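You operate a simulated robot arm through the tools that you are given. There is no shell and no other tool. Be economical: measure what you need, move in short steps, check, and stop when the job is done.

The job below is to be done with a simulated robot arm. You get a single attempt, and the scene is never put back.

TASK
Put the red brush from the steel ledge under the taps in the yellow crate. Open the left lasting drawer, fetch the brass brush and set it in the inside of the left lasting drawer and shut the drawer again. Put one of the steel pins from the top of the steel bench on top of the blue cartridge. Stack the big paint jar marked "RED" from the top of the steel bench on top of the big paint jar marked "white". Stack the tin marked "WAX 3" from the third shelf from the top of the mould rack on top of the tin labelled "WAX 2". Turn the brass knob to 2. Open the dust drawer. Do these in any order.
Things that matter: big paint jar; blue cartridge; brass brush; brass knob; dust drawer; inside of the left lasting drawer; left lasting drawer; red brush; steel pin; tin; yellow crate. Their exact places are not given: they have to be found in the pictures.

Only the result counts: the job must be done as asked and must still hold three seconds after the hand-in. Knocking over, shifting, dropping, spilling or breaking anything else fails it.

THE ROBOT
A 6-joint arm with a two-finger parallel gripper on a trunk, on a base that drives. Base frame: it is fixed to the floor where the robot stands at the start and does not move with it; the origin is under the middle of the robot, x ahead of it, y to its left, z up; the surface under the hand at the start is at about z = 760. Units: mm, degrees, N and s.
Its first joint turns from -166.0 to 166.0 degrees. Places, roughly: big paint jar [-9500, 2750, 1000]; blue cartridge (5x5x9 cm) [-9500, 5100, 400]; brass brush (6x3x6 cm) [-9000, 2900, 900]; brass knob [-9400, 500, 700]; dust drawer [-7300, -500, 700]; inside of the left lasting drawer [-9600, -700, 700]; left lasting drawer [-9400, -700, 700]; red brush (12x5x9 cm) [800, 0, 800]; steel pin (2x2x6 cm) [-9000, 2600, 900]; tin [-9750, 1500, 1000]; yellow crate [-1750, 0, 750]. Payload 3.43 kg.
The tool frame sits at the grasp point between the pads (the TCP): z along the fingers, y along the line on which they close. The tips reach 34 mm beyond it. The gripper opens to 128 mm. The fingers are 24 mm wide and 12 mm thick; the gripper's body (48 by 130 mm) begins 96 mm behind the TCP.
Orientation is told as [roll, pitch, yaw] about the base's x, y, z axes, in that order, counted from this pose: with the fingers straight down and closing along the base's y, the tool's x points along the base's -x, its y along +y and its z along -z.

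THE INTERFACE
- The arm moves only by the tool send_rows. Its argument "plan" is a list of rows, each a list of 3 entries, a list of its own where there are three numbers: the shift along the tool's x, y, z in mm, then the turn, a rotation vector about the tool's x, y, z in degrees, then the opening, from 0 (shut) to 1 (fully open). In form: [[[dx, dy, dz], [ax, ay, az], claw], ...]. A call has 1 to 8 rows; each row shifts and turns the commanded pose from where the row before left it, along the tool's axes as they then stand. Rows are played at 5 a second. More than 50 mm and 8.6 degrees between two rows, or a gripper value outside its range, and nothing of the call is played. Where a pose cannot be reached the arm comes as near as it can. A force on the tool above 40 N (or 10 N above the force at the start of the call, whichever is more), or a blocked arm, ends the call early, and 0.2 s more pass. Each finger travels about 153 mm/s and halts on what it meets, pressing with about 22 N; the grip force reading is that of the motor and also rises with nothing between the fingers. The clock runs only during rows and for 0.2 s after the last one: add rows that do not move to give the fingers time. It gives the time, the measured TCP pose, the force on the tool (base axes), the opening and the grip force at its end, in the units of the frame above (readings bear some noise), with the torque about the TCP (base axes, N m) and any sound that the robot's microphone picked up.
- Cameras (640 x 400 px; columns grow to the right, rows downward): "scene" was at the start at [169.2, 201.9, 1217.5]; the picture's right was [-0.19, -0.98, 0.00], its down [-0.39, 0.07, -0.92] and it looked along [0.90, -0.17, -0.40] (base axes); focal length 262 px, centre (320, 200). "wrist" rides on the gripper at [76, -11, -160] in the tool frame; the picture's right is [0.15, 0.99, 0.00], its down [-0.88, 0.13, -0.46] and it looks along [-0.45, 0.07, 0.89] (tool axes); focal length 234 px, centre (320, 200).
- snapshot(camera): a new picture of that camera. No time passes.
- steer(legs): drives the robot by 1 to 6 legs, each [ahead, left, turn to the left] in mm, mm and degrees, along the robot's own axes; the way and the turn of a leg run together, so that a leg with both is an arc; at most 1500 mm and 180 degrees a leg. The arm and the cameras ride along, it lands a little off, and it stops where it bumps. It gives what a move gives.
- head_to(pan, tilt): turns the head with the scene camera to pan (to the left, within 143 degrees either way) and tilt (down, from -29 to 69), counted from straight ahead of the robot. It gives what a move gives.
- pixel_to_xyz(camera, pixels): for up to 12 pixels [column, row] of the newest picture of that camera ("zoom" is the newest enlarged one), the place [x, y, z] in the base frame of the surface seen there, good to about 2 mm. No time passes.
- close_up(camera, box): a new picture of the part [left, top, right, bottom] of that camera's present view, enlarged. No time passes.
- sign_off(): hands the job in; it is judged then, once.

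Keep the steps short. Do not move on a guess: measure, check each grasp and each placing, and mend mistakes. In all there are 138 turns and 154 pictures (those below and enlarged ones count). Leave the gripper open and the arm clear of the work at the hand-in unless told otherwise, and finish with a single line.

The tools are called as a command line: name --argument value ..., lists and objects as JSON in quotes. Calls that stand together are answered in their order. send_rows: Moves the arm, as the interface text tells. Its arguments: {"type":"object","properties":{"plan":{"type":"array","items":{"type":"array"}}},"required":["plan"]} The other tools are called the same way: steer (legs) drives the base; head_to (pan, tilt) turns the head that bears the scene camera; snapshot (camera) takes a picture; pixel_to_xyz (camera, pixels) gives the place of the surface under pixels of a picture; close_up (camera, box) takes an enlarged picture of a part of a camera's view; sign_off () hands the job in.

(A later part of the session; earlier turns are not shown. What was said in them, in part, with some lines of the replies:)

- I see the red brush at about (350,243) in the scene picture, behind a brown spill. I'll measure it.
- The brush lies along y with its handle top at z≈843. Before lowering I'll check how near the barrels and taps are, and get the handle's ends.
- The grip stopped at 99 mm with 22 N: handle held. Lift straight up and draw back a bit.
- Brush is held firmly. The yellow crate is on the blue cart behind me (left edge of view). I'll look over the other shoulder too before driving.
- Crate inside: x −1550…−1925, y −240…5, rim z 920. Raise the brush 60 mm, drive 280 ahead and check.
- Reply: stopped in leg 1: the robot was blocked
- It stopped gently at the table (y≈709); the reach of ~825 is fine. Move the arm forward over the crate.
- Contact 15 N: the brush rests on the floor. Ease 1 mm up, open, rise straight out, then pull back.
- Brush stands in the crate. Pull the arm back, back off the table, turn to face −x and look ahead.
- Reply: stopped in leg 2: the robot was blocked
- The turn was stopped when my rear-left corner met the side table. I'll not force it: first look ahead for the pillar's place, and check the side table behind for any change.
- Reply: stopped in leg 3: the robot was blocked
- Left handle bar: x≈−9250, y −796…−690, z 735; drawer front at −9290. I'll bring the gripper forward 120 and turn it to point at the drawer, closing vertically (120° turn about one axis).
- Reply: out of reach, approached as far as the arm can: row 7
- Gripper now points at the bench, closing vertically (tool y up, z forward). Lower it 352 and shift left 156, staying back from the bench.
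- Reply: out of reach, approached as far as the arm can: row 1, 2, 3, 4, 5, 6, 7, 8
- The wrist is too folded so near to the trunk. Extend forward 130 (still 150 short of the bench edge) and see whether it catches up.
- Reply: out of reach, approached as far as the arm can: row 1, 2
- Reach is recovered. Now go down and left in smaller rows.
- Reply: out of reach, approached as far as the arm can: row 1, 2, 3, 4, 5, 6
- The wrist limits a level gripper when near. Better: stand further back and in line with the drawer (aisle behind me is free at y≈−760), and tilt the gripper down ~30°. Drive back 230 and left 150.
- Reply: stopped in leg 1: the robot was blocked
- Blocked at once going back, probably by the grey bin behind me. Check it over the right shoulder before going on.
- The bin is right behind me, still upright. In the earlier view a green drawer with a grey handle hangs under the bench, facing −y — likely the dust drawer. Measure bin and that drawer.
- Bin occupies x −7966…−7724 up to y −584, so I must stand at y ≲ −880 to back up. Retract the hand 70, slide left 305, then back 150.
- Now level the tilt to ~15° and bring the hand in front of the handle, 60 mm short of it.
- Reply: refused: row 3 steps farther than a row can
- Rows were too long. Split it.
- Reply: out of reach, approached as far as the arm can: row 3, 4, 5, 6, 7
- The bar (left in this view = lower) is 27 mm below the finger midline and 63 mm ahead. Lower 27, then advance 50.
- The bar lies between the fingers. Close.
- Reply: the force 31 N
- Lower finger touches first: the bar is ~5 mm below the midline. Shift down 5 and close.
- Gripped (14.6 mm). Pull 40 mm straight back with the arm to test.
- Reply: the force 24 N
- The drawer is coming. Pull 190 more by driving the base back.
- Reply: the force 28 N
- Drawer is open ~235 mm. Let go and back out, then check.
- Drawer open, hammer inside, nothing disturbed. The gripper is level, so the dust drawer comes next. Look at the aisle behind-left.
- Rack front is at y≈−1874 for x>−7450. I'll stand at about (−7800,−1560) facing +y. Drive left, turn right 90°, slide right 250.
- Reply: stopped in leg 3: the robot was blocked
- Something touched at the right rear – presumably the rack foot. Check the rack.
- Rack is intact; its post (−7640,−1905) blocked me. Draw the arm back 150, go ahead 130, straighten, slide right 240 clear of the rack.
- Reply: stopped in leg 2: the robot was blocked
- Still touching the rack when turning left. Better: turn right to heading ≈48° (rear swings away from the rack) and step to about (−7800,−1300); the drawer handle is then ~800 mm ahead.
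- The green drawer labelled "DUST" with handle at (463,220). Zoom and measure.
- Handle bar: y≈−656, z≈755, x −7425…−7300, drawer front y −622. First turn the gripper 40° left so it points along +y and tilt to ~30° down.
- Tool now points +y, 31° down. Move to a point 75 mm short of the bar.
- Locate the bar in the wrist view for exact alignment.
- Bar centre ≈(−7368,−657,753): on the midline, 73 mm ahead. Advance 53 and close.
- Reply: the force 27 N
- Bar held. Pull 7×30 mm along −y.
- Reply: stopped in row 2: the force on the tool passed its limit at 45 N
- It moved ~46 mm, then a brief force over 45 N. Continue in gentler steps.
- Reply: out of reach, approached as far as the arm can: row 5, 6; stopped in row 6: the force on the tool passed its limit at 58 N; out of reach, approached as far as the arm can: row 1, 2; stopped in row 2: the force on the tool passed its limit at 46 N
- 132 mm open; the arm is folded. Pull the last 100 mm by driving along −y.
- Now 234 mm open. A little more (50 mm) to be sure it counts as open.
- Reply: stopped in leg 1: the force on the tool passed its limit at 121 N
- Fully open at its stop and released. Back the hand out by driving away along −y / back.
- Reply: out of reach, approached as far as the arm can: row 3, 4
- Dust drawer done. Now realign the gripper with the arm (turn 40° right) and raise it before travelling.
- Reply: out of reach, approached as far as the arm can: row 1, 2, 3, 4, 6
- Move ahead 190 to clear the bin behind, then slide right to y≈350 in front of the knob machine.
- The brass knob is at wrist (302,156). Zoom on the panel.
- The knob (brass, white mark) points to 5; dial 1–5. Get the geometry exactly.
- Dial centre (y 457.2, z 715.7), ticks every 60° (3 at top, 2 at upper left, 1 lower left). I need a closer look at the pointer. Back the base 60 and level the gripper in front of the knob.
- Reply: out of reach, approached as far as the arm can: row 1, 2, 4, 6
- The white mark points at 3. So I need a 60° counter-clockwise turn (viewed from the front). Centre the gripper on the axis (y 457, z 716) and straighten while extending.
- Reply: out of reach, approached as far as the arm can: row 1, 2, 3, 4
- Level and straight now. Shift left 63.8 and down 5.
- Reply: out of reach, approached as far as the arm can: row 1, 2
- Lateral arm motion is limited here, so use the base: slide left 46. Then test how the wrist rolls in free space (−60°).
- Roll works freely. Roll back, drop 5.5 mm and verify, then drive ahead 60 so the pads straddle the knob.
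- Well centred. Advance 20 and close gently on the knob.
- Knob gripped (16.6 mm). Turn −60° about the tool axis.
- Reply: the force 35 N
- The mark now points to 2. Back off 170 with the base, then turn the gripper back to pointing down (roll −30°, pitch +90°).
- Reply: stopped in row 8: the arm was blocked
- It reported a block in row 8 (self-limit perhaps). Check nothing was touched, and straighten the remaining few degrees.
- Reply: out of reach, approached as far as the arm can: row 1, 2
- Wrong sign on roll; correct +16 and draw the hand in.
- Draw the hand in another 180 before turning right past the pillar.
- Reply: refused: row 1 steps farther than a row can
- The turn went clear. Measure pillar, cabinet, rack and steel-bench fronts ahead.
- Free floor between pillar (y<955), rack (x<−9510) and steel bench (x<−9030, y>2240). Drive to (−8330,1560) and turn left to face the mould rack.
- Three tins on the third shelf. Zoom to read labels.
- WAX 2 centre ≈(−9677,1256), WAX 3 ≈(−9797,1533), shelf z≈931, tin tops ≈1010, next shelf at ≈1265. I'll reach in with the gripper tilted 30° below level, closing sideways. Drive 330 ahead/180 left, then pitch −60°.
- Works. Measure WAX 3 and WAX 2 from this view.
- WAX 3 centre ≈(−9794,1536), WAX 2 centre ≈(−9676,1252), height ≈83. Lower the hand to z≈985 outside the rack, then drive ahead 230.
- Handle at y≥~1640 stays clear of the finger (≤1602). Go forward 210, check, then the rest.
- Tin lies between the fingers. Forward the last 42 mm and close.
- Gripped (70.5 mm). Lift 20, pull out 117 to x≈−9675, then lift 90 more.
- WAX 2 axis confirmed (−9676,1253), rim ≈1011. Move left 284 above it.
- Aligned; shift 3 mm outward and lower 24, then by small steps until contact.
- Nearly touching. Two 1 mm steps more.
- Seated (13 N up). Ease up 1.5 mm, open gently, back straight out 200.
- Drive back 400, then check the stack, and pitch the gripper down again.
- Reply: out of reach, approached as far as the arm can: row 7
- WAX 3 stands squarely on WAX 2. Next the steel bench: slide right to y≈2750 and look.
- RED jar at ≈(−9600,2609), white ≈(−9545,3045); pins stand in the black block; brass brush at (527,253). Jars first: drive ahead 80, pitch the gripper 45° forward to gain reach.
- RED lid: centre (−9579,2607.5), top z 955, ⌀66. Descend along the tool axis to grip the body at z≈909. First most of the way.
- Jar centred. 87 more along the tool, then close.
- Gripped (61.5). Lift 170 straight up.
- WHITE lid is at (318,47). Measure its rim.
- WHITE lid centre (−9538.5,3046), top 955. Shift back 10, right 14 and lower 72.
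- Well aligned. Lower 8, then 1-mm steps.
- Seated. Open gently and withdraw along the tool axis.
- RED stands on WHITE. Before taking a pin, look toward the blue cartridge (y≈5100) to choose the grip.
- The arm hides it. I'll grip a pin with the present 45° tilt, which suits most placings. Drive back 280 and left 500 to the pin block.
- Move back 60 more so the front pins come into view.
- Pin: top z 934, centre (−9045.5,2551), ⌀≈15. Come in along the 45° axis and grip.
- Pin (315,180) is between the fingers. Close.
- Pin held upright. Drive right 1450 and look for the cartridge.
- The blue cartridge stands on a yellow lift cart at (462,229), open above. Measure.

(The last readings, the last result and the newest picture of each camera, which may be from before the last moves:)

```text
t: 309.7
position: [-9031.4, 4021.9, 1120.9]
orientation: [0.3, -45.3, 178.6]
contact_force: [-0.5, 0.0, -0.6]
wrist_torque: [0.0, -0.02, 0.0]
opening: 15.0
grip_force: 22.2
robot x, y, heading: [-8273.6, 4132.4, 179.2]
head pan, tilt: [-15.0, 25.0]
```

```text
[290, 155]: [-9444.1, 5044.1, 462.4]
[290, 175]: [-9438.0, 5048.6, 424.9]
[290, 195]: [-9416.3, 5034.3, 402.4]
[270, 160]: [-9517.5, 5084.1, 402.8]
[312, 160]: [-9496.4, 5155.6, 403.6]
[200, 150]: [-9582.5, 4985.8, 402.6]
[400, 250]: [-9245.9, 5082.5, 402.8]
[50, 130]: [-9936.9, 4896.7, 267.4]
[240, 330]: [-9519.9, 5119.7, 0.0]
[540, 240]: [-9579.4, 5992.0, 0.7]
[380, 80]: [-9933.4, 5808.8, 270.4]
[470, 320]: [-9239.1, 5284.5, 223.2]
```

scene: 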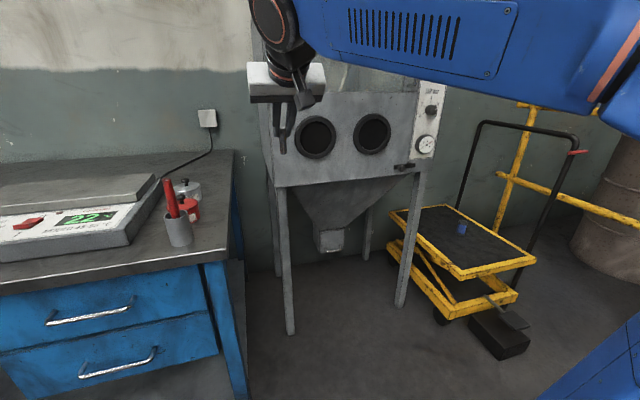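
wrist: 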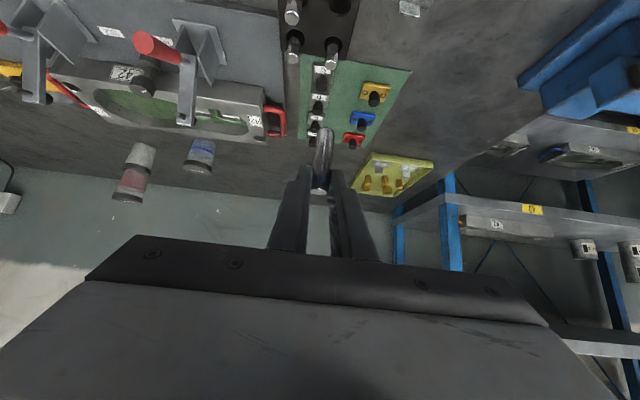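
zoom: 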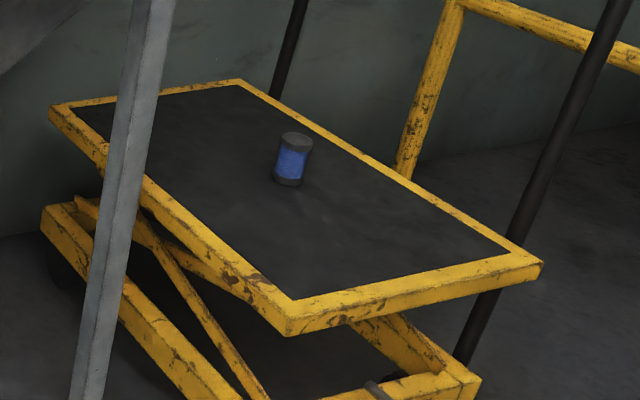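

Cartridge ≈(−9465,5055), top ≈492, cart deck z 402. Drive right 1010 and re-measure from nearer with both cameras.

steer --legs '[[0, -1010, 0.8]]'

head_to --pan -5 --tilt 40

snapshot --camera "scene"

snapshot --camera "wrist"

```text
t: 315.0
position: [-9025.2, 5025.1, 1120.6]
orientation: [0.2, -45.4, -179.5]
contact_force: [0.1, 0.4, -0.4]
wrist_torque: [-0.01, -0.01, 0.01]
opening: 14.8
grip_force: 21.4
robot x, y, heading: [-8273.2, 5154.6, -179.3]
head pan, tilt: [-15.0, 25.0]
```

```text
t: 315.8
position: [-9025.9, 5024.3, 1121.6]
orientation: [0.3, -45.3, -179.4]
contact_force: [-0.9, 0.2, 0.4]
wrist_torque: [0.0, -0.02, 0.03]
opening: 14.9
grip_force: 21.7
robot x, y, heading: [-8270.3, 5156.7, -179.2]
head pan, tilt: [-5.0, 40.0]
```

```text
25 pictures are left
```

scene: 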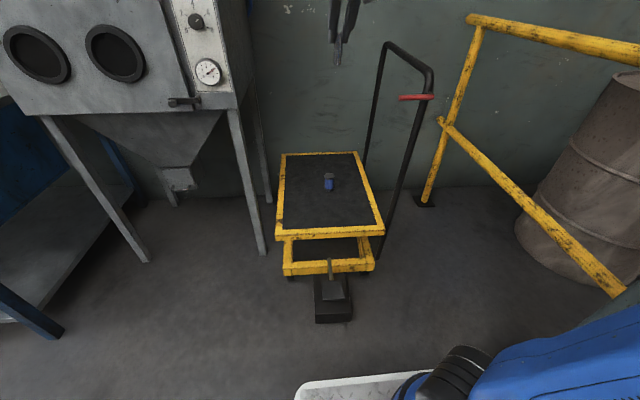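

```text
24 pictures are left
```

wrist: 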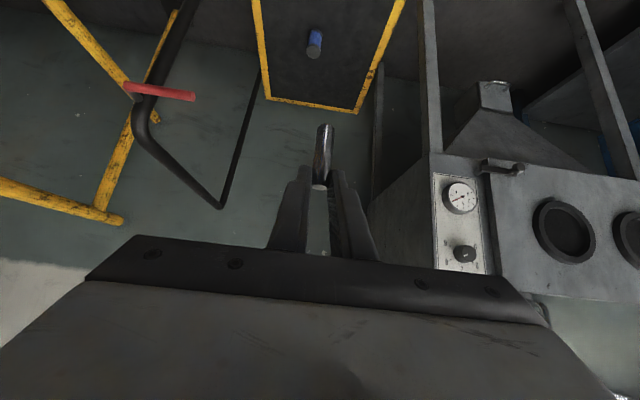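

pixel_to_xyz --camera "scene" --pixels '[[415, 97], [430, 75], [388, 45], [400, 170], [240, 110], [245, 180], [330, 320], [276, 232], [382, 230], [283, 155]]'

close_up --camera "wrist" --box '[280, 10, 360, 70]'

pixel_to_xyz --camera "zoom" --pixels '[[275, 310], [218, 305], [325, 320], [270, 285], [270, 345], [240, 330], [300, 340], [275, 220], [285, 165], [272, 300], [272, 325]]'

```text
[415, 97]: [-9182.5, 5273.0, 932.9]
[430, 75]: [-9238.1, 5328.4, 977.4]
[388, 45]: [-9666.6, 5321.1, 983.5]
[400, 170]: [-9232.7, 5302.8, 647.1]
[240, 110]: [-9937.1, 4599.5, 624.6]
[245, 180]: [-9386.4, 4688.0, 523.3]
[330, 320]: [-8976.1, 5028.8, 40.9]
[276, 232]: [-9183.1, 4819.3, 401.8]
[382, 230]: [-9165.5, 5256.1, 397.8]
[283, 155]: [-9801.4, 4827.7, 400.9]
```

```text
6.67 times, centred on (320, 40) of wrist
```

zoom: 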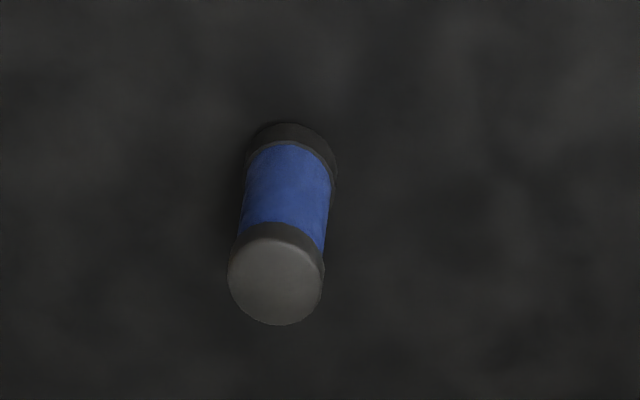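

```text
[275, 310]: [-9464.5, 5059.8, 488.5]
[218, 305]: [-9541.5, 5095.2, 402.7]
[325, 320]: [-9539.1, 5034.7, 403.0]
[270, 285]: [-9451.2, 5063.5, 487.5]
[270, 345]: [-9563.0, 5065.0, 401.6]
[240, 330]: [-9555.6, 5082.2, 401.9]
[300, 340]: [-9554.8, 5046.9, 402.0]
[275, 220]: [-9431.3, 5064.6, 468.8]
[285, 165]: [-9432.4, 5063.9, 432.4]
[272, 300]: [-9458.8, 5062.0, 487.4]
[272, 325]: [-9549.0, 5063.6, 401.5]
```

Cartridge top centre (−9450,5060), z 488. Drive ahead 200, then move the pin over it and descend in stages.

steer --legs '[[200, 0, 0]]'

send_rows --plan '[[[-30, -9, 30], [0, 0, 0], 0.05], [[-30, -9, 30], [0, 0, 0], 0.05], [[-30, -9, 30], [0, 0, 0], 0.05], [[-30, -9, 30], [0, 0, 0], 0.05], [[-30, 0, 30], [0, 0, 0], 0.05], [[34, 0, 34], [0, 0, 0], 0.05], [[34, 0, 34], [0, 0, 0], 0.05], [[34, 0, 34], [0, 0, 0], 0.05]]'

send_rows --plan '[[[34, 0, 34], [0, 0, 0], 0.05], [[34, 0, 34], [0, 0, 0], 0.05], [[34, 0, 34], [0, 0, 0], 0.05], [[34, 0, 34], [0, 0, 0], 0.05], [[34, 0, 34], [0, 0, 0], 0.05], [[34, 0, 34], [0, 0, 0], 0.05], [[0, 0, 0], [0, 0, 0], 0.05]]'

snapshot --camera "wrist"

```text
t: 317.4
position: [-9225.9, 5019.9, 1120.8]
orientation: [0.3, -45.3, -179.3]
contact_force: [0.7, 0.6, 0.3]
wrist_torque: [-0.01, -0.01, 0.0]
opening: 15.1
grip_force: 21.9
robot x, y, heading: [-8469.7, 5153.7, -179.0]
head pan, tilt: [-5.0, 40.0]
```

```text
t: 319.2
position: [-9437.7, 5052.1, 979.1]
orientation: [0.3, -45.3, -179.3]
contact_force: [0.3, 0.1, -0.3]
wrist_torque: [-0.01, 0.0, 0.02]
opening: 14.5
grip_force: 22.4
robot x, y, heading: [-8475.4, 5153.7, -179.2]
head pan, tilt: [-5.0, 40.0]
```

```text
t: 320.8
position: [-9440.0, 5050.1, 691.1]
orientation: [0.2, -45.3, -179.5]
contact_force: [0.5, 0.1, -1.6]
wrist_torque: [0.01, -0.02, 0.0]
opening: 14.8
grip_force: 21.8
robot x, y, heading: [-8470.6, 5151.6, -179.1]
head pan, tilt: [-5.0, 40.0]
```

```text
22 pictures are left
```

wrist: 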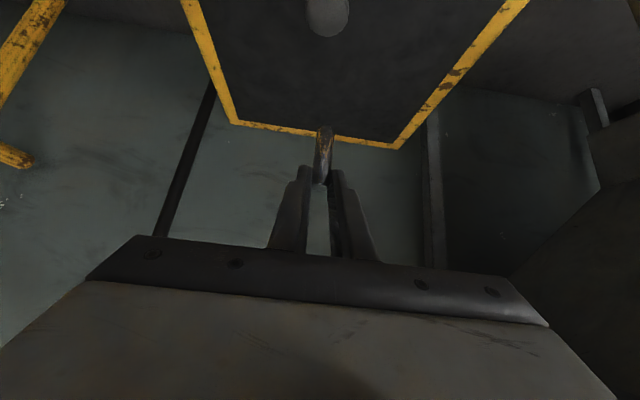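

pixel_to_xyz --camera "wrist" --pixels '[[327, 15], [310, 15], [345, 15], [327, 30], [327, 5], [327, 36]]'

send_rows --plan '[[[0, -10, 0], [0, 0, 0], 0.05], [[28, 0, 28], [0, 0, 0], 0.05], [[28, 0, 28], [0, 0, 0], 0.05], [[14, 0, 14], [0, 0, 0], 0.05], [[0, 0, 0], [0, 0, 0], 0.05]]'

snapshot --camera "wrist"

close_up --camera "scene" --box '[270, 90, 390, 210]'

```text
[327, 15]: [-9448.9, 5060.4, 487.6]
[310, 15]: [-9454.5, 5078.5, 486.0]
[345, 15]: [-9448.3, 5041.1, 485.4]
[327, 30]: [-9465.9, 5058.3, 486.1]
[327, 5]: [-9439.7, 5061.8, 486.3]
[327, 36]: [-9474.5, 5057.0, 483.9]
```

```text
t: 322.0
position: [-9441.8, 5062.5, 591.0]
orientation: [0.2, -45.3, -179.3]
contact_force: [0.4, 0.2, -1.3]
wrist_torque: [-0.03, 0.01, 0.0]
opening: 14.7
grip_force: 21.4
robot x, y, heading: [-8472.7, 5156.2, -179.0]
head pan, tilt: [-5.0, 40.0]
```

```text
21 pictures are left
```

wrist: 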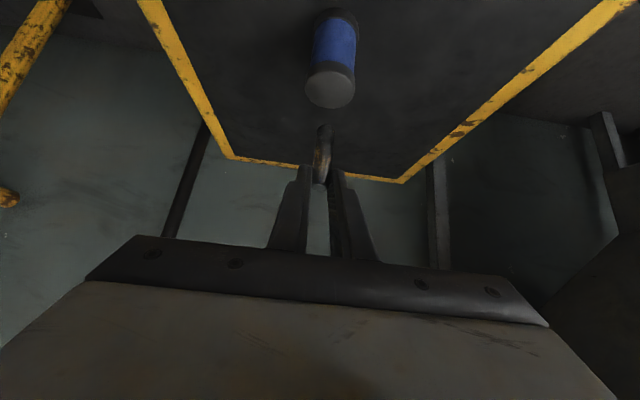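

```text
3.33 times, centred on (330, 150) of scene
```

zoom: 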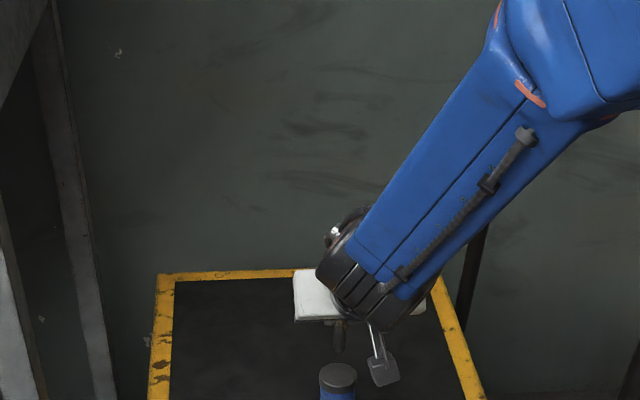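

pixel_to_xyz --camera "wrist" --pixels '[[324, 128], [323, 140], [321, 160], [320, 178], [330, 90], [332, 104]]'

send_rows --plan '[[[0, 2, 0], [0, 0, 0], 0.05], [[10, 0, 10], [0, 0, 0], 0.05], [[8, 0, 8], [0, 0, 0], 0.05], [[3.5, 0, 3.5], [0, 0, 0], 0.05], [[0, 0, 0], [0, 0, 0], 0.05]]'

```text
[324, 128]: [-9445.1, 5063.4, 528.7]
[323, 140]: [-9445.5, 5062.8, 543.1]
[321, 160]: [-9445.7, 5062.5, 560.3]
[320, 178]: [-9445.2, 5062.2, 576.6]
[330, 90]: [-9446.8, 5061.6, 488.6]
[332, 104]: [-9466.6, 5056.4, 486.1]
```

```text
t: 323.2
position: [-9441.4, 5059.3, 559.9]
orientation: [0.4, -45.2, -179.3]
contact_force: [-0.8, 0.7, -1.5]
wrist_torque: [-0.01, -0.02, 0.01]
opening: 15.0
grip_force: 22.2
robot x, y, heading: [-8472.0, 5155.6, -179.3]
head pan, tilt: [-5.0, 40.0]
```

Pin is vertical and centred over the cap. Small steps down to contact.

send_rows --plan '[[[2, 0, 2], [0, 0, 0], 0.05], [[1.4, 0, 1.4], [0, 0, 0], 0.05]]'

send_rows --plan '[[[0.8, 0, 0.8], [0, 0, 0], 0.05], [[0.8, 0, 0.8], [0, 0, 0], 0.05]]'

send_rows --plan '[[[0.5, 0, 0.5], [0, 0, 0], 0.05], [[0.5, 0, 0.5], [0, 0, 0], 0.05]]'

```text
t: 323.8
position: [-9441.5, 5059.4, 555.7]
orientation: [0.3, -45.3, -179.3]
contact_force: [0.2, 0.3, -1.3]
wrist_torque: [0.04, -0.03, 0.02]
opening: 14.8
grip_force: 21.5
robot x, y, heading: [-8469.5, 5152.4, -179.1]
head pan, tilt: [-5.0, 40.0]
```

```text
t: 324.4
position: [-9440.2, 5059.1, 553.4]
orientation: [0.3, -45.2, -179.2]
contact_force: [1.5, -0.7, -0.6]
wrist_torque: [0.0, -0.03, -0.01]
opening: 14.9
grip_force: 21.8
robot x, y, heading: [-8471.0, 5154.2, -178.8]
head pan, tilt: [-5.0, 40.0]
```

```text
t: 325.0
position: [-9440.7, 5060.5, 553.0]
orientation: [0.3, -45.3, -179.3]
contact_force: [3.2, 0.3, 11.2]
wrist_torque: [0.05, -0.13, -0.02]
opening: 14.8
grip_force: 22.2
robot x, y, heading: [-8473.9, 5154.5, -179.0]
head pan, tilt: [-5.0, 40.0]
```

Contact (11 N). Release gently, withdraw along the tool axis.

send_rows --plan '[[[-0.4, 0, -0.4], [0, 0, 0], 0.1], [[0, 0, 0], [0, 0, 0], 0.16], [[0, 0, 0], [0, 0, 0], 0.3], [[0, 0, 0], [0, 0, 0], 0.35], [[0, 0, -30], [0, 0, 0], 0.35], [[0, 0, -40], [0, 0, 0], 0.35], [[0, 0, -45], [0, 0, 0], 0.35], [[0, 0, -45], [0, 0, 0], 0.35]]'

close_up --camera "wrist" --box '[220, 0, 420, 160]'

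```text
t: 326.8
position: [-9327.3, 5059.5, 664.5]
orientation: [0.2, -45.2, -179.3]
contact_force: [-0.2, -0.3, -0.3]
wrist_torque: [-0.01, 0.05, 0.0]
opening: 44.8
grip_force: 0.0
robot x, y, heading: [-8473.3, 5157.5, -178.8]
head pan, tilt: [-5.0, 40.0]
```

```text
2.50 times, centred on (320, 80) of wrist
```

zoom: 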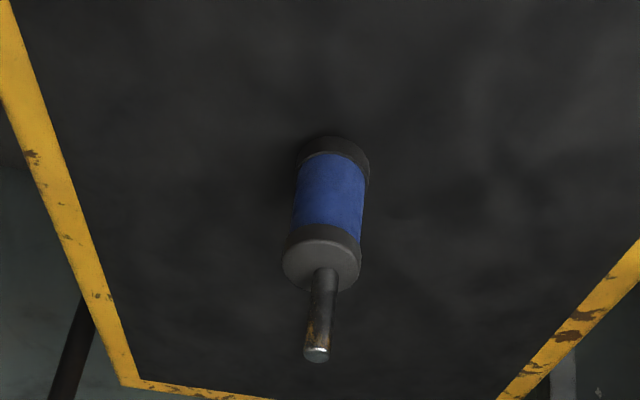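

The pin stands upright on the cartridge. Raise the arm and point it down, drive back to the bench at y≈2900 for the brass brush.

send_rows --plan '[[[-34, 0, -34], [0, 0, 0], 0.6], [[-34, 0, -34], [0, 0, 0], 0.6], [[-34, 0, -34], [0, 0, 0], 0.6], [[-34, 0, -34], [0, 0, 0], 0.8], [[-34, 0, -34], [0, 0, 0], 0.8], [[-34, 0, -34], [0, 0, 0], 1], [[-34, 0, -34], [0, 0, 0], 1], [[-34, 0, -34], [0, 0, 0], 1]]'

steer --legs '[[200, 0, 0], [0, 0, 0]]'

```text
t: 328.6
position: [-9325.7, 5059.8, 1049.7]
orientation: [0.3, -45.2, -179.4]
contact_force: [0.0, -0.4, 0.4]
wrist_torque: [0.04, 0.0, 0.0]
opening: 128.3
grip_force: 0.1
robot x, y, heading: [-8471.3, 5157.6, -179.1]
head pan, tilt: [-5.0, 40.0]
```

```text
t: 329.8
position: [-9409.4, 5056.8, 1046.9]
orientation: [0.3, -45.0, -179.0]
contact_force: [0.7, -0.7, -0.4]
wrist_torque: [0.04, 0.01, -0.01]
opening: 127.9
grip_force: 0.1
robot x, y, heading: [-8552.9, 5155.4, -178.6]
head pan, tilt: [-5.0, 40.0]
stopped in leg 1: the robot was blocked; the commanded pose is now the measured one
```

I drove the wrong sign and bumped the cart's pedal. Back off at once and check that the pin still stands.

steer --legs '[[-280, 0, -1]]'

close_up --camera "scene" --box '[240, 90, 440, 340]'

pixel_to_xyz --camera "zoom" --pixels '[[290, 350], [290, 300], [150, 220], [300, 220]]'

```text
t: 331.8
position: [-9133.4, 5075.2, 1046.2]
orientation: [0.1, -45.0, 179.9]
contact_force: [-0.3, -0.7, -0.5]
wrist_torque: [0.02, -0.03, 0.01]
opening: 128.0
grip_force: 0.1
robot x, y, heading: [-8279.0, 5157.8, -179.8]
head pan, tilt: [-5.0, 40.0]
```

```text
1.60 times, centred on (340, 215) of scene
```

zoom: 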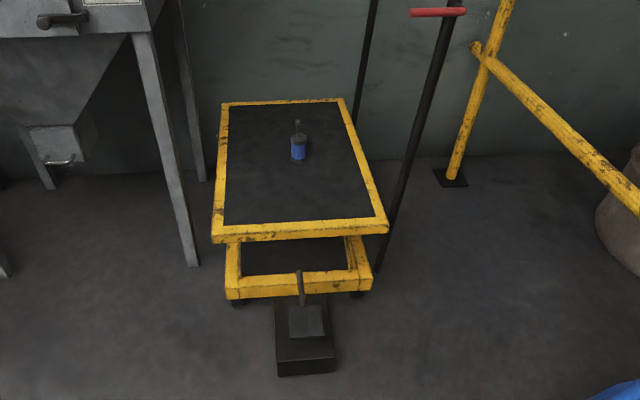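

```text
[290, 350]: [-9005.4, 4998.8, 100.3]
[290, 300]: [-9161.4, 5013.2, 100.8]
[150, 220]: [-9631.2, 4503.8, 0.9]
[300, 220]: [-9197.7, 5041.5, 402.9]
```

The pin stands and the cart is where it was. Turn the gripper down, then drive left to y≈2975.

send_rows --plan '[[[0, 0, -20], [0, 7.5, 0], 1], [[0, 0, -20], [0, 7.5, 0], 1], [[0, 0, -20], [0, 7.5, 0], 1], [[0, 0, -20], [0, 7.5, 0], 1], [[0, 0, -20], [0, 7.5, 0], 1], [[0, 0, 0], [0, 7.5, 0], 1]]'

steer --legs '[[0, 1100, 0], [0, 1080, 0]]'

snapshot --camera "wrist"

```text
t: 333.1
position: [-9083.0, 5076.9, 1131.7]
orientation: [0.1, 0.0, -179.8]
contact_force: [1.5, 0.4, 0.3]
wrist_torque: [-0.07, 0.08, 0.01]
opening: 127.8
grip_force: 0.2
robot x, y, heading: [-8276.4, 5159.5, -180.1]
head pan, tilt: [-5.0, 40.0]
```

```text
t: 344.0
position: [-9032.4, 2862.2, 1129.9]
orientation: [0.1, 0.0, -178.6]
contact_force: [-0.8, 0.3, -0.1]
wrist_torque: [-0.02, -0.04, -0.03]
opening: 127.9
grip_force: 0.1
robot x, y, heading: [-8231.5, 2966.0, -178.3]
head pan, tilt: [-5.0, 40.0]
```

```text
17 pictures are left
```

wrist: 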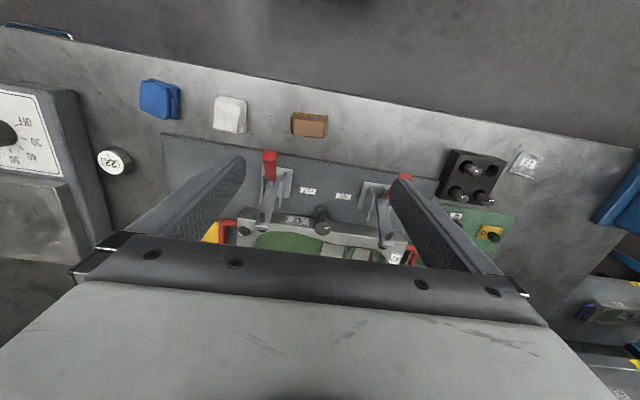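

Brush at (310,124). Zoom and measure its top.

close_up --camera "wrist" --box '[270, 95, 350, 150]'

pixel_to_xyz --camera "zoom" --pixels '[[180, 200], [440, 220], [180, 265], [430, 320], [310, 240], [180, 140], [450, 180], [310, 285], [310, 200], [400, 150], [310, 300]]'

```text
7.27 times, centred on (310, 122) of wrist
```

zoom: 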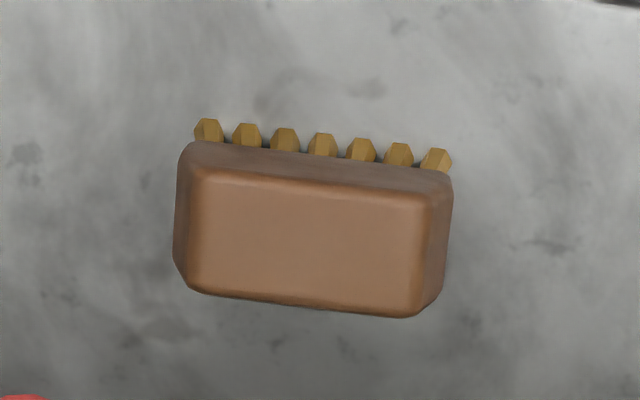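

```text
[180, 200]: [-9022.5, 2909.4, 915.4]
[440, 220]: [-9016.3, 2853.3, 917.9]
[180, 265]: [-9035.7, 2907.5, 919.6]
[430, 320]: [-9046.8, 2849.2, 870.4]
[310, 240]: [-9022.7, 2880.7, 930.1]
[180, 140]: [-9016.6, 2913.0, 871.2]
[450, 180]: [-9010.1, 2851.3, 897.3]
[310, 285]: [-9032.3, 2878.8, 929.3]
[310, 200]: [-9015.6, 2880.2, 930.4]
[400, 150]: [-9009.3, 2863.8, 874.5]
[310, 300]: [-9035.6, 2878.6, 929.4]
```

Brush: y 2852–2909, x ≈−9009…−9037, top 930. Grip along y at z≈925. Descend.

send_rows --plan '[[[9, -18, 10], [0, 0, -1.4], 1], [[0, 0, 45], [0, 0, 0], 1], [[0, 0, 45], [0, 0, 0], 1], [[0, 0, 45], [0, 0, 0], 1], [[0, 0, 0], [0, 0, 0], 1]]'

snapshot --camera "wrist"

```text
t: 345.2
position: [-9025.9, 2880.3, 985.2]
orientation: [0.1, 0.0, -177.3]
contact_force: [0.4, 0.9, 0.4]
wrist_torque: [-0.01, 0.01, 0.01]
opening: 127.8
grip_force: 0.1
robot x, y, heading: [-8231.6, 2964.1, -178.4]
head pan, tilt: [-5.0, 40.0]
```

```text
15 pictures are left
```

wrist: 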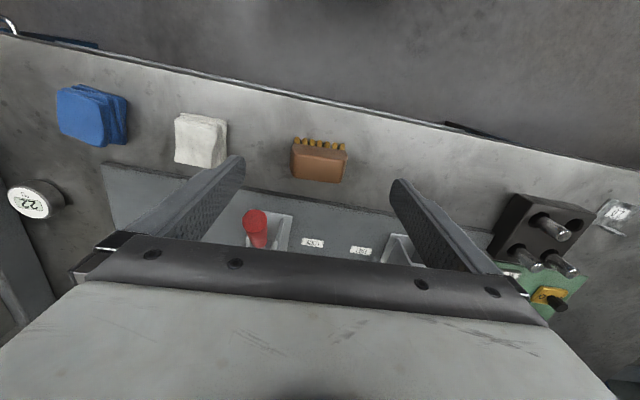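

Reduce opening to keep clear of the white cloth; descend 60 and close.

send_rows --plan '[[[3, 0, 0], [0, 0, 1.4], 0.75], [[0, 0, 30], [0, 0, 0], 0.75], [[0, 0, 30], [0, 0, 0], 0.75], [[0, 0, 0], [0, 0, 0], 0.75], [[0, 0, 0], [0, 0, 0], 0.35], [[0, 0, 0], [0, 0, 0], 0.35], [[0, 0, 0], [0, 0, 0], 0.35]]'

snapshot --camera "wrist"

```text
t: 346.8
position: [-9022.5, 2879.4, 924.1]
orientation: [0.1, -0.1, -178.6]
contact_force: [-0.5, -0.1, -0.3]
wrist_torque: [-0.01, 0.0, 0.0]
opening: 59.6
grip_force: 21.8
robot x, y, heading: [-8227.5, 2962.9, -178.6]
head pan, tilt: [-5.0, 40.0]
```

```text
14 pictures are left
```

wrist: 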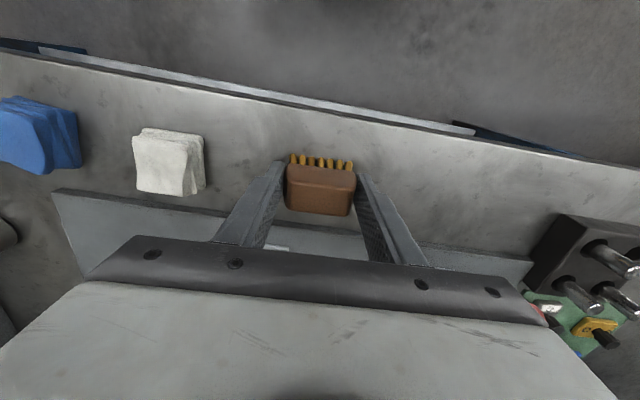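

Gripped (59.6). Lift 200 and draw in 200.

send_rows --plan '[[[0, 0, -30], [0, 0, 0], 0.35], [[0, 0, -45], [0, 0, 0], 0.35], [[0, 0, -45], [0, 0, 0], 0.35], [[0, 0, -45], [0, 0, 0], 0.35], [[0, 0, -45], [0, 0, 0], 0.35], [[45, 0, 0], [0, 0, 0], 0.35], [[45, 0, 0], [0, 0, 0], 0.35], [[45, 0, 0], [0, 0, 0], 0.35]]'

steer --legs '[[0, 0, 88.5], [1350, 0, 0], [1320, 0, 0]]'

```text
t: 348.6
position: [-8890.2, 2885.0, 1133.2]
orientation: [0.0, 0.1, -178.6]
contact_force: [-0.9, -0.4, -1.5]
wrist_torque: [0.03, -0.08, -0.03]
opening: 59.3
grip_force: 21.8
robot x, y, heading: [-8227.6, 2966.3, -178.5]
head pan, tilt: [-5.0, 40.0]
```

```text
t: 365.6
position: [-8101.8, -412.8, 1134.4]
orientation: [0.1, 0.0, -88.3]
contact_force: [0.2, -1.0, -0.7]
wrist_torque: [0.0, 0.0, -0.01]
opening: 59.1
grip_force: 22.1
robot x, y, heading: [-8182.1, 247.0, -88.0]
head pan, tilt: [-5.0, 40.0]
```

Now turn right to face −x, go ahead 240, slide left 900 to the open drawer.

steer --legs '[[0, 0, -92], [240, 0, 0], [0, 900, 0]]'

head_to --pan 0 --tilt 35

snapshot --camera "wrist"

```text
t: 375.6
position: [-9092.7, -694.2, 1134.5]
orientation: [0.1, 0.1, 179.1]
contact_force: [-0.9, 0.1, -1.4]
wrist_torque: [0.01, -0.02, 0.01]
opening: 59.5
grip_force: 22.2
robot x, y, heading: [-8430.2, -642.3, 179.4]
head pan, tilt: [-5.0, 40.0]
```

```text
t: 376.2
position: [-9093.3, -694.2, 1134.9]
orientation: [0.1, 0.0, 179.2]
contact_force: [0.2, -0.2, -1.8]
wrist_torque: [-0.02, -0.01, -0.01]
opening: 59.6
grip_force: 22.3
robot x, y, heading: [-8432.5, -642.2, 179.3]
head pan, tilt: [0.0, 35.0]
```

```text
13 pictures are left
```

wrist: 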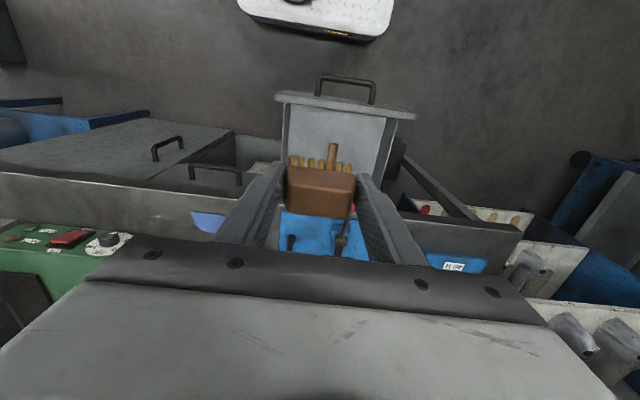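

Measure the drawer's interior from here and from the scene view.

pixel_to_xyz --camera "wrist" --pixels '[[300, 130], [365, 140], [333, 148], [288, 110], [390, 120], [345, 98], [300, 115], [360, 120], [375, 150], [370, 165]]'

close_up --camera "scene" --box '[220, 140, 460, 300]'

```text
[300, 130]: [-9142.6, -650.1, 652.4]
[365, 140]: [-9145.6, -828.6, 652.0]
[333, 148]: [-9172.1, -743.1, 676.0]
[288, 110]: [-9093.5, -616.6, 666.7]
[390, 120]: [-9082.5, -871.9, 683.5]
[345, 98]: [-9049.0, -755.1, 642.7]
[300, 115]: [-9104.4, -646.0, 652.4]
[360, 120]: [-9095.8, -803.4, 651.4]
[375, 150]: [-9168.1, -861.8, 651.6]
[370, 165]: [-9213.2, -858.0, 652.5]
```

```text
2.50 times, centred on (340, 220) of scene
```

zoom: 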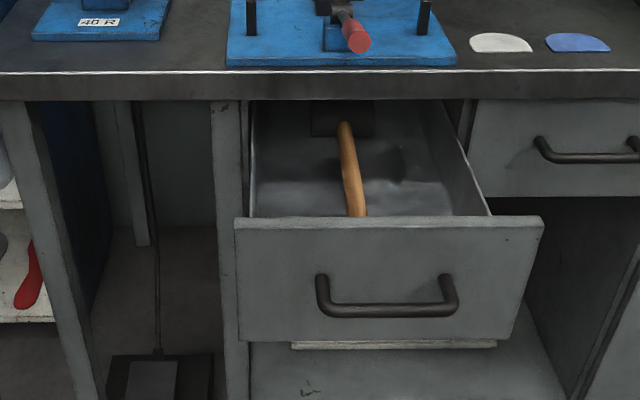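

Floor z 652; hammer handle along y≈−743. I'll turn the brush 90° (long side along x) and put it at (−9160,−678), between handle and right wall. Move and turn at height.

send_rows --plan '[[[-34, -8, 0], [0, 0, 0], 0.35], [[-33, -8, 0], [0, 0, 0], 0.35], [[0, 0, 0], [0, 0, 8.2], 0.35], [[0, 0, 0], [0, 0, 8.2], 0.35], [[0, 0, 0], [0, 0, 8.2], 0.35], [[0, 0, 0], [0, 0, 8.2], 0.35], [[0, 0, 0], [0, 0, 8.2], 0.35], [[0, 0, 0], [0, 0, 8.2], 0.35]]'

send_rows --plan '[[[0, 0, 0], [0, 0, 8.2], 0.35], [[0, 0, 0], [0, 0, 8.2], 0.35], [[0, 0, 0], [0, 0, 8.2], 0.35], [[0, 0, 0], [0, 0, 8.2], 0.35], [[0, 0, 0], [0, 0, 8], 0.35], [[0, 0, 45], [0, 0, 0], 0.35], [[0, 0, 45], [0, 0, 0], 0.35], [[0, 0, 45], [0, 0, 0], 0.35]]'

snapshot --camera "wrist"

```text
t: 378.0
position: [-9160.9, -675.6, 1135.5]
orientation: [0.2, 0.0, 129.8]
contact_force: [0.2, -0.3, -0.9]
wrist_torque: [0.01, 0.0, -0.01]
opening: 59.3
grip_force: 22.2
robot x, y, heading: [-8428.3, -639.2, 179.8]
head pan, tilt: [0.0, 35.0]
```

```text
t: 379.8
position: [-9159.8, -677.8, 998.5]
orientation: [0.0, 0.1, 89.1]
contact_force: [0.6, -0.2, -0.8]
wrist_torque: [0.01, 0.01, -0.02]
opening: 59.3
grip_force: 21.6
robot x, y, heading: [-8431.4, -643.4, 179.1]
head pan, tilt: [0.0, 35.0]
```

```text
11 pictures are left
```

wrist: 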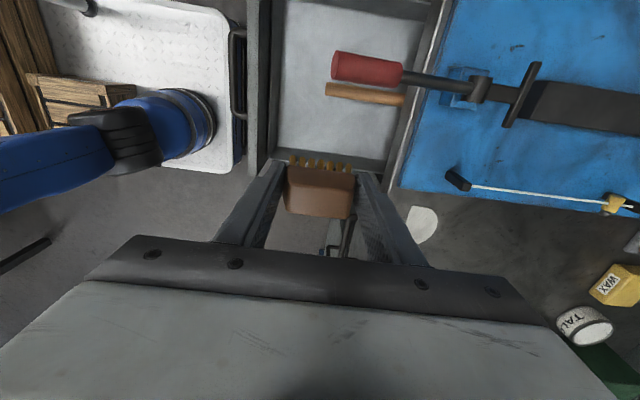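

A red tool handle overhangs the bench edge; measure how near it comes to the wrist camera on that side.

pixel_to_xyz --camera "wrist" --pixels '[[335, 66], [345, 66], [395, 70], [345, 80], [335, 90], [400, 140], [270, 120], [330, 140]]'

```text
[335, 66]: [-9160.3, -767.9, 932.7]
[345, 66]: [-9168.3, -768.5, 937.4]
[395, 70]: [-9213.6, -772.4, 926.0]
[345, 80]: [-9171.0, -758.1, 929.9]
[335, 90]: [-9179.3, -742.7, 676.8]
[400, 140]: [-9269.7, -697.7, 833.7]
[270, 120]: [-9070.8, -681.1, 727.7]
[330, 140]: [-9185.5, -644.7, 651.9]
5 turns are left
```

Only five turns remain. The camera would hit that handle, so turn the gripper back (camera then faces the robot), shift to (−9130,−672) and lower to z≈718.

send_rows --plan '[[[0, 0, 0], [0, 0, -8.3], 0.35], [[0, 0, 0], [0, 0, -8.3], 0.35], [[0, 0, 0], [0, 0, -8.3], 0.35], [[0, 0, 0], [0, 0, -8.3], 0.35], [[0, 0, 0], [0, 0, -8.3], 0.35], [[0, 0, 0], [0, 0, -8.3], 0.35], [[0, 0, 0], [0, 0, -8.3], 0.35], [[0, 0, 0], [0, 0, -8.3], 0.35]]'

send_rows --plan '[[[0, 0, 0], [0, 0, -8.3], 0.35], [[0, 0, 0], [0, 0, -8.3], 0.35], [[0, 0, 0], [0, 0, -7.9], 0.35], [[30, -6, 0], [0, 0, 0], 0.35], [[0, 0, 0], [0, 0, 0], 0.35], [[0, 0, 45], [0, 0, 0], 0.35], [[0, 0, 45], [0, 0, 0], 0.35], [[0, 0, 45], [0, 0, 0], 0.35]]'

send_rows --plan '[[[0, 0, 45], [0, 0, 0], 0.35], [[0, 0, 45], [0, 0, 0], 0.35], [[0, 0, 45], [0, 0, 0], 0.35], [[0, 0, 10], [0, 0, 0], 0.35], [[0, 0, 0], [0, 0, 0], 0.35]]'

snapshot --camera "wrist"

pixel_to_xyz --camera "wrist" --pixels '[[320, 195], [260, 130], [400, 130], [320, 100], [320, 60]]'

```text
t: 381.6
position: [-9160.1, -676.5, 1000.5]
orientation: [0.1, 0.0, 155.6]
contact_force: [0.8, 0.0, -0.4]
wrist_torque: [0.0, 0.01, -0.03]
opening: 59.4
grip_force: 21.4
robot x, y, heading: [-8432.6, -639.0, 179.3]
head pan, tilt: [0.0, 35.0]
```

```text
t: 383.4
position: [-9130.1, -670.8, 864.6]
orientation: [0.1, 0.0, -179.9]
contact_force: [0.4, 0.0, -1.0]
wrist_torque: [0.01, 0.01, 0.0]
opening: 59.4
grip_force: 21.7
robot x, y, heading: [-8429.8, -637.4, 179.3]
head pan, tilt: [0.0, 35.0]
```

```text
t: 384.6
position: [-9128.2, -670.5, 718.7]
orientation: [0.2, -0.2, -179.9]
contact_force: [0.3, 0.1, -1.5]
wrist_torque: [0.01, 0.03, 0.01]
opening: 59.2
grip_force: 22.1
robot x, y, heading: [-8427.4, -640.6, 179.3]
head pan, tilt: [0.0, 35.0]
```

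```text
10 pictures are left
```

wrist: 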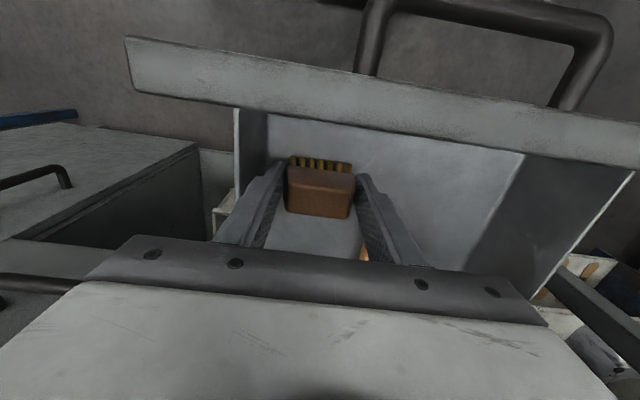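

```text
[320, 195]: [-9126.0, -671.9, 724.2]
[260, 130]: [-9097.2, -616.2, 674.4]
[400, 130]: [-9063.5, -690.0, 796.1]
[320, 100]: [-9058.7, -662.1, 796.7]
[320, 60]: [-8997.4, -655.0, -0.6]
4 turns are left
```

The brush is inside the drawer just above its floor. Lower the last 12 mm, release, rise, then go left/back, pitch and close the gripper for pushing on the drawer front left of the handle (y≈−842).

send_rows --plan '[[[0, 0, 8], [0, 0, 0], 0.35], [[0, 0, 5], [0, 0, 0], 0.35], [[0, 0, 0], [0, 0, 0], 0.5], [[0, 0, 0], [0, 0, 0], 0.56], [[0, 0, 0], [0, 0, 0], 0.56], [[0, 0, -40], [0, 0, 0], 0.56], [[0, 0, -45], [0, 0, 0], 0.56], [[0, 0, -45], [0, 0, 0], 0.56]]'

send_rows --plan '[[[0, 0, -45], [0, 0, 0], 0.56], [[0, 0, -45], [0, 0, 0], 0.56], [[0, 0, -45], [0, 0, 0], 0.56], [[0, 0, -45], [0, 0, 0], 0.56], [[0, 0, -45], [0, 0, 0], 0.56], [[0, 0, -30], [0, 0, 0], 0.3], [[0, 0, 0], [0, 0, 0], 0]]'

snapshot --camera "wrist"

steer --legs '[[0, 268, 0], [-230, 0, 0.5]]'

send_rows --plan '[[[0, 0, 0], [0, -8.57, 0], 0], [[0, 0, 0], [0, -8.57, 0], 0], [[0, 0, 0], [0, -8.57, 0], 0], [[0, 0, 0], [0, -8.57, 0], 0], [[0, 0, 0], [0, -8.57, 0], 0], [[0, 0, 0], [0, -8.57, 0], 0], [[0, 0, 0], [0, -8.57, 0], 0]]'

send_rows --plan '[[[32.2, -11.6, 31.2], [0, 0, 0], 0], [[32.2, -11.6, 31.2], [0, 0, 0], 0], [[32.2, -11.6, 31.2], [0, 0, 0], 0], [[32.2, -11.6, 31.2], [0, 0, 0], 0], [[32.2, -11.6, 31.2], [0, 0, 0], 0], [[32.2, -11.6, 31.2], [0, 0, 0], 0], [[32.2, -11.6, 31.2], [0, 0, 0], 0], [[32.2, -11.6, 31.2], [0, 0, 0], 0]]'

snapshot --camera "scene"

snapshot --camera "wrist"

```text
t: 386.4
position: [-9131.1, -670.6, 835.0]
orientation: [0.1, 0.0, -179.9]
contact_force: [-1.0, -0.2, -0.5]
wrist_torque: [-0.01, 0.0, -0.05]
opening: 71.6
grip_force: 0.1
robot x, y, heading: [-8430.3, -640.3, 179.4]
head pan, tilt: [0.0, 35.0]
```

```text
t: 388.0
position: [-9129.2, -672.8, 1091.1]
orientation: [0.1, 0.0, -180.0]
contact_force: [0.6, -0.2, -0.2]
wrist_torque: [0.03, 0.0, -0.01]
opening: 0.0
grip_force: 21.9
robot x, y, heading: [-8427.4, -642.0, 179.2]
head pan, tilt: [0.0, 35.0]
```

```text
9 pictures are left
```

wrist: 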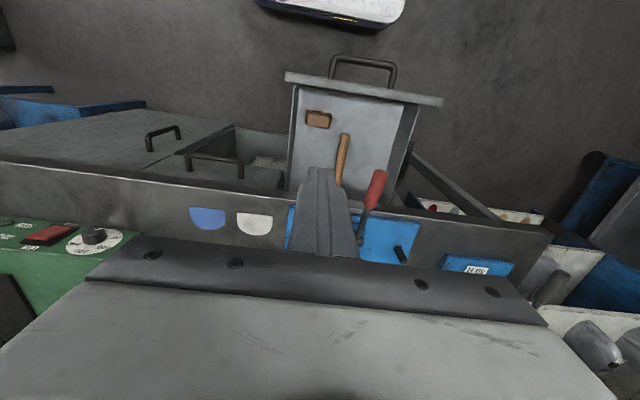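

```text
t: 391.3
position: [-8899.6, -941.6, 1091.6]
orientation: [0.1, 0.0, -179.8]
contact_force: [-0.2, -0.7, 0.5]
wrist_torque: [0.0, 0.02, -0.02]
opening: 0.0
grip_force: 21.9
robot x, y, heading: [-8196.4, -909.9, 179.5]
head pan, tilt: [0.0, 35.0]
```

```text
t: 392.9
position: [-8899.3, -943.1, 1090.9]
orientation: [0.1, -60.1, -179.9]
contact_force: [-0.1, 0.9, -0.9]
wrist_torque: [0.0, -0.04, -0.01]
opening: 0.0
grip_force: 22.3
robot x, y, heading: [-8199.1, -910.9, 179.4]
head pan, tilt: [0.0, 35.0]
```

```text
t: 394.7
position: [-8981.6, -839.8, 734.1]
orientation: [15.9, -56.5, 155.4]
contact_force: [-1.3, -2.2, 1.2]
wrist_torque: [0.1, -0.16, -0.23]
opening: 0.0
grip_force: 22.2
out of reach, approached as far as the arm can: row 8
robot x, y, heading: [-8198.5, -910.5, 179.2]
head pan, tilt: [0.0, 35.0]
```

```text
8 pictures are left
```

scene: 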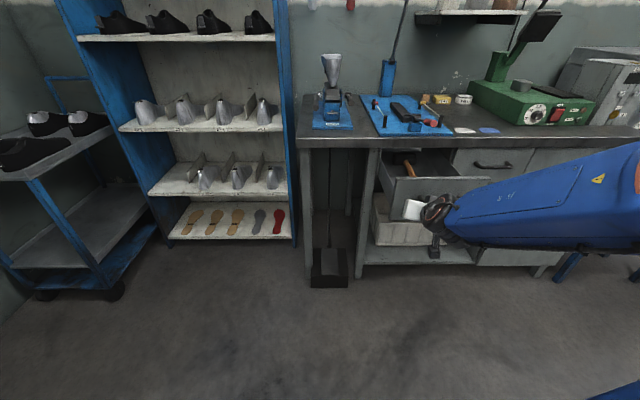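

```text
7 pictures are left
3 turns are left
```

wrist: 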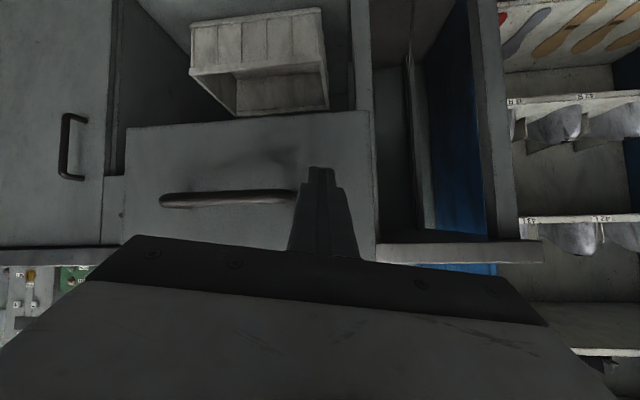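

The brush stands in the drawer. Now push the drawer shut by driving ahead in stages; the drive stops on force.

steer --legs '[[45, 0, 0]]'

steer --legs '[[120, 0, 0]]'

steer --legs '[[105, 0, 0]]'

steer --legs '[[15, 0, 0]]'

snapshot --camera "scene"

snapshot --camera "wrist"

pixel_to_xyz --camera "wrist" --pixels '[[220, 150], [230, 197], [180, 150], [250, 160], [200, 197], [60, 150], [270, 150], [200, 130], [200, 220], [150, 170]]'

```text
t: 395.6
position: [-9032.9, -859.8, 738.9]
orientation: [0.0, -59.9, -180.0]
contact_force: [0.3, 0.9, -0.1]
wrist_torque: [-0.02, 0.0, 0.02]
opening: 0.0
grip_force: 22.0
robot x, y, heading: [-8243.3, -908.6, 179.3]
head pan, tilt: [0.0, 35.0]
```

```text
t: 396.8
position: [-9153.0, -857.1, 740.8]
orientation: [0.0, -59.9, 180.0]
contact_force: [0.2, 0.4, 0.4]
wrist_torque: [0.01, 0.02, 0.02]
opening: 0.0
grip_force: 21.8
robot x, y, heading: [-8367.2, -907.0, 179.5]
head pan, tilt: [0.0, 35.0]
```

```text
t: 398.1
position: [-9252.4, -855.3, 738.4]
orientation: [-0.2, -59.8, -179.9]
contact_force: [9.9, -1.6, 3.7]
wrist_torque: [0.05, 0.05, -0.02]
opening: 0.0
grip_force: 21.7
robot x, y, heading: [-8465.4, -908.1, 179.0]
head pan, tilt: [0.0, 35.0]
stopped in leg 1: the force on the tool passed its limit at 77 N (the readings are from after the stop); the commanded pose is now the measured one
```

```text
t: 398.8
position: [-9252.1, -855.2, 736.6]
orientation: [0.0, -59.5, -179.9]
contact_force: [8.3, -0.3, 2.3]
wrist_torque: [0.08, 0.01, 0.03]
opening: 0.0
grip_force: 21.6
robot x, y, heading: [-8468.1, -909.3, 179.3]
head pan, tilt: [0.0, 35.0]
stopped in leg 1: the force on the tool passed its limit at 69 N (the readings are from after the stop); the commanded pose is now the measured one
```

```text
6 pictures are left
```

scene: 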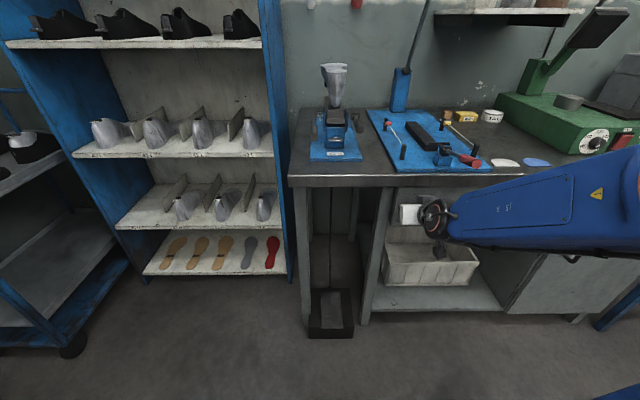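

```text
5 pictures are left
```

wrist: 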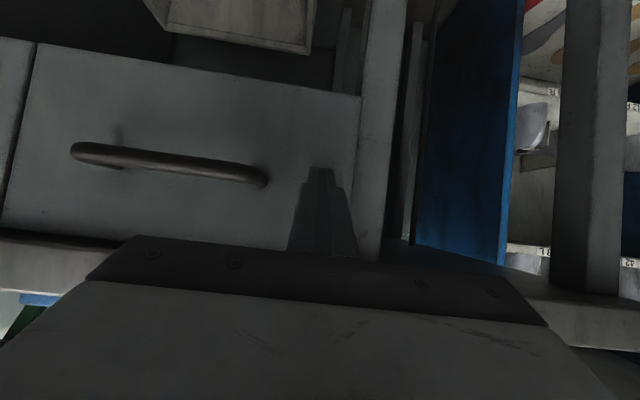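

```text
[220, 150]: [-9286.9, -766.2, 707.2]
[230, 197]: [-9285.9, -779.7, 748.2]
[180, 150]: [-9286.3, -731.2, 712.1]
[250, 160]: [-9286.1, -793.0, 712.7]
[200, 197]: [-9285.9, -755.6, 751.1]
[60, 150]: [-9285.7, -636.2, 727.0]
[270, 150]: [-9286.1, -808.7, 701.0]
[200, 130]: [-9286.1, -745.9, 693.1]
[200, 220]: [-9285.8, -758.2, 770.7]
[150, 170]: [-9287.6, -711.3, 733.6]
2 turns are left
```

The front is at −9286 (closed was ≈−9289). Press the last few mm gently with the arm, then back off, open the gripper and check.

send_rows --plan '[[[-1, 0, 1.7], [0, 0, 0], 0], [[-1, 0, 1.7], [0, 0, 0], 0], [[-1, 0, 1.7], [0, 0, 0], 0], [[-1, 0, 1.7], [0, 0, 0], 0]]'

send_rows --plan '[[[-1, 0, 1.7], [0, 0, 0], 0], [[-1, 0, 1.7], [0, 0, 0], 0], [[-1, 0, 1.7], [0, 0, 0], 0]]'

snapshot --camera "wrist"

pixel_to_xyz --camera "wrist" --pixels '[[220, 150], [180, 150], [60, 150], [200, 130], [200, 215], [15, 120], [10, 180]]'

steer --legs '[[-220, 0, 0]]'

send_rows --plan '[[[0, 0, 0], [0, 0, 0], 0.5], [[0, 0, 0], [0, 0, 0], 1], [[0, 0, 0], [0, 0, 0], 1], [[0, 0, 0], [0, 0, 0], 1]]'

snapshot --camera "scene"

```text
t: 399.3
position: [-9252.4, -855.7, 736.9]
orientation: [-0.2, -59.4, -179.9]
contact_force: [16.2, -0.8, 5.7]
wrist_torque: [0.02, 0.07, 0.01]
opening: 0.1
grip_force: 21.8
robot x, y, heading: [-8470.8, -908.5, 179.2]
head pan, tilt: [0.0, 35.0]
stopped in row 2: the force on the tool passed its limit at 46 N (the readings are from after the stop); the commanded pose is now the measured one
```

```text
t: 399.7
position: [-9252.2, -855.4, 736.0]
orientation: [-0.2, -59.2, -179.9]
contact_force: [16.3, -0.4, 5.1]
wrist_torque: [0.03, 0.11, 0.0]
opening: 0.0
grip_force: 21.6
robot x, y, heading: [-8467.7, -908.7, 179.1]
head pan, tilt: [0.0, 35.0]
stopped in row 1: the force on the tool passed its limit at 46 N (the readings are from after the stop); the commanded pose is now the measured one
```

```text
4 pictures are left
```

wrist: 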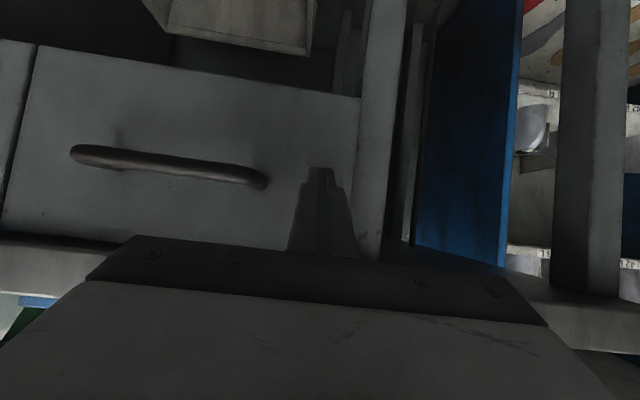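

```text
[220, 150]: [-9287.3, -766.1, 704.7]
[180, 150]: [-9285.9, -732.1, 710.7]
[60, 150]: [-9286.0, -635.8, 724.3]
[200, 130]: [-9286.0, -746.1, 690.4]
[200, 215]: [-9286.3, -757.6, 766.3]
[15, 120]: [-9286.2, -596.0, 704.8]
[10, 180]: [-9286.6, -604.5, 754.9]
```

```text
t: 401.4
position: [-9036.3, -856.1, 735.6]
orientation: [-0.2, -59.3, -179.9]
contact_force: [0.5, 0.0, 0.9]
wrist_torque: [-0.02, -0.01, 0.02]
opening: 0.0
grip_force: 21.7
robot x, y, heading: [-8255.5, -907.4, 179.3]
head pan, tilt: [0.0, 35.0]
```

```text
t: 402.4
position: [-9036.2, -857.2, 734.6]
orientation: [-0.1, -59.2, -179.9]
contact_force: [0.6, 0.1, 0.2]
wrist_torque: [0.01, 0.02, 0.0]
opening: 128.1
grip_force: 0.0
robot x, y, heading: [-8253.5, -912.6, 179.3]
head pan, tilt: [0.0, 35.0]
```

```text
3 pictures are left
1 turns are left
```

scene: 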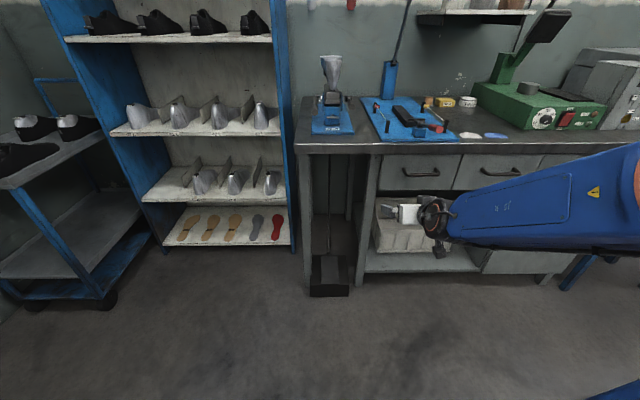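

The left drawer's front is flush with the closed right drawer (both at −9286). The gripper is open and clear, so I hand in.

sign_off

```text
The job is handed in.
```

All seven tasks are done and handed in: each was checked in pictures, though my base bumped the side table, bench leg, bin, rack foot and cart pedal while driving and nothing looked moved in the pictures I took.
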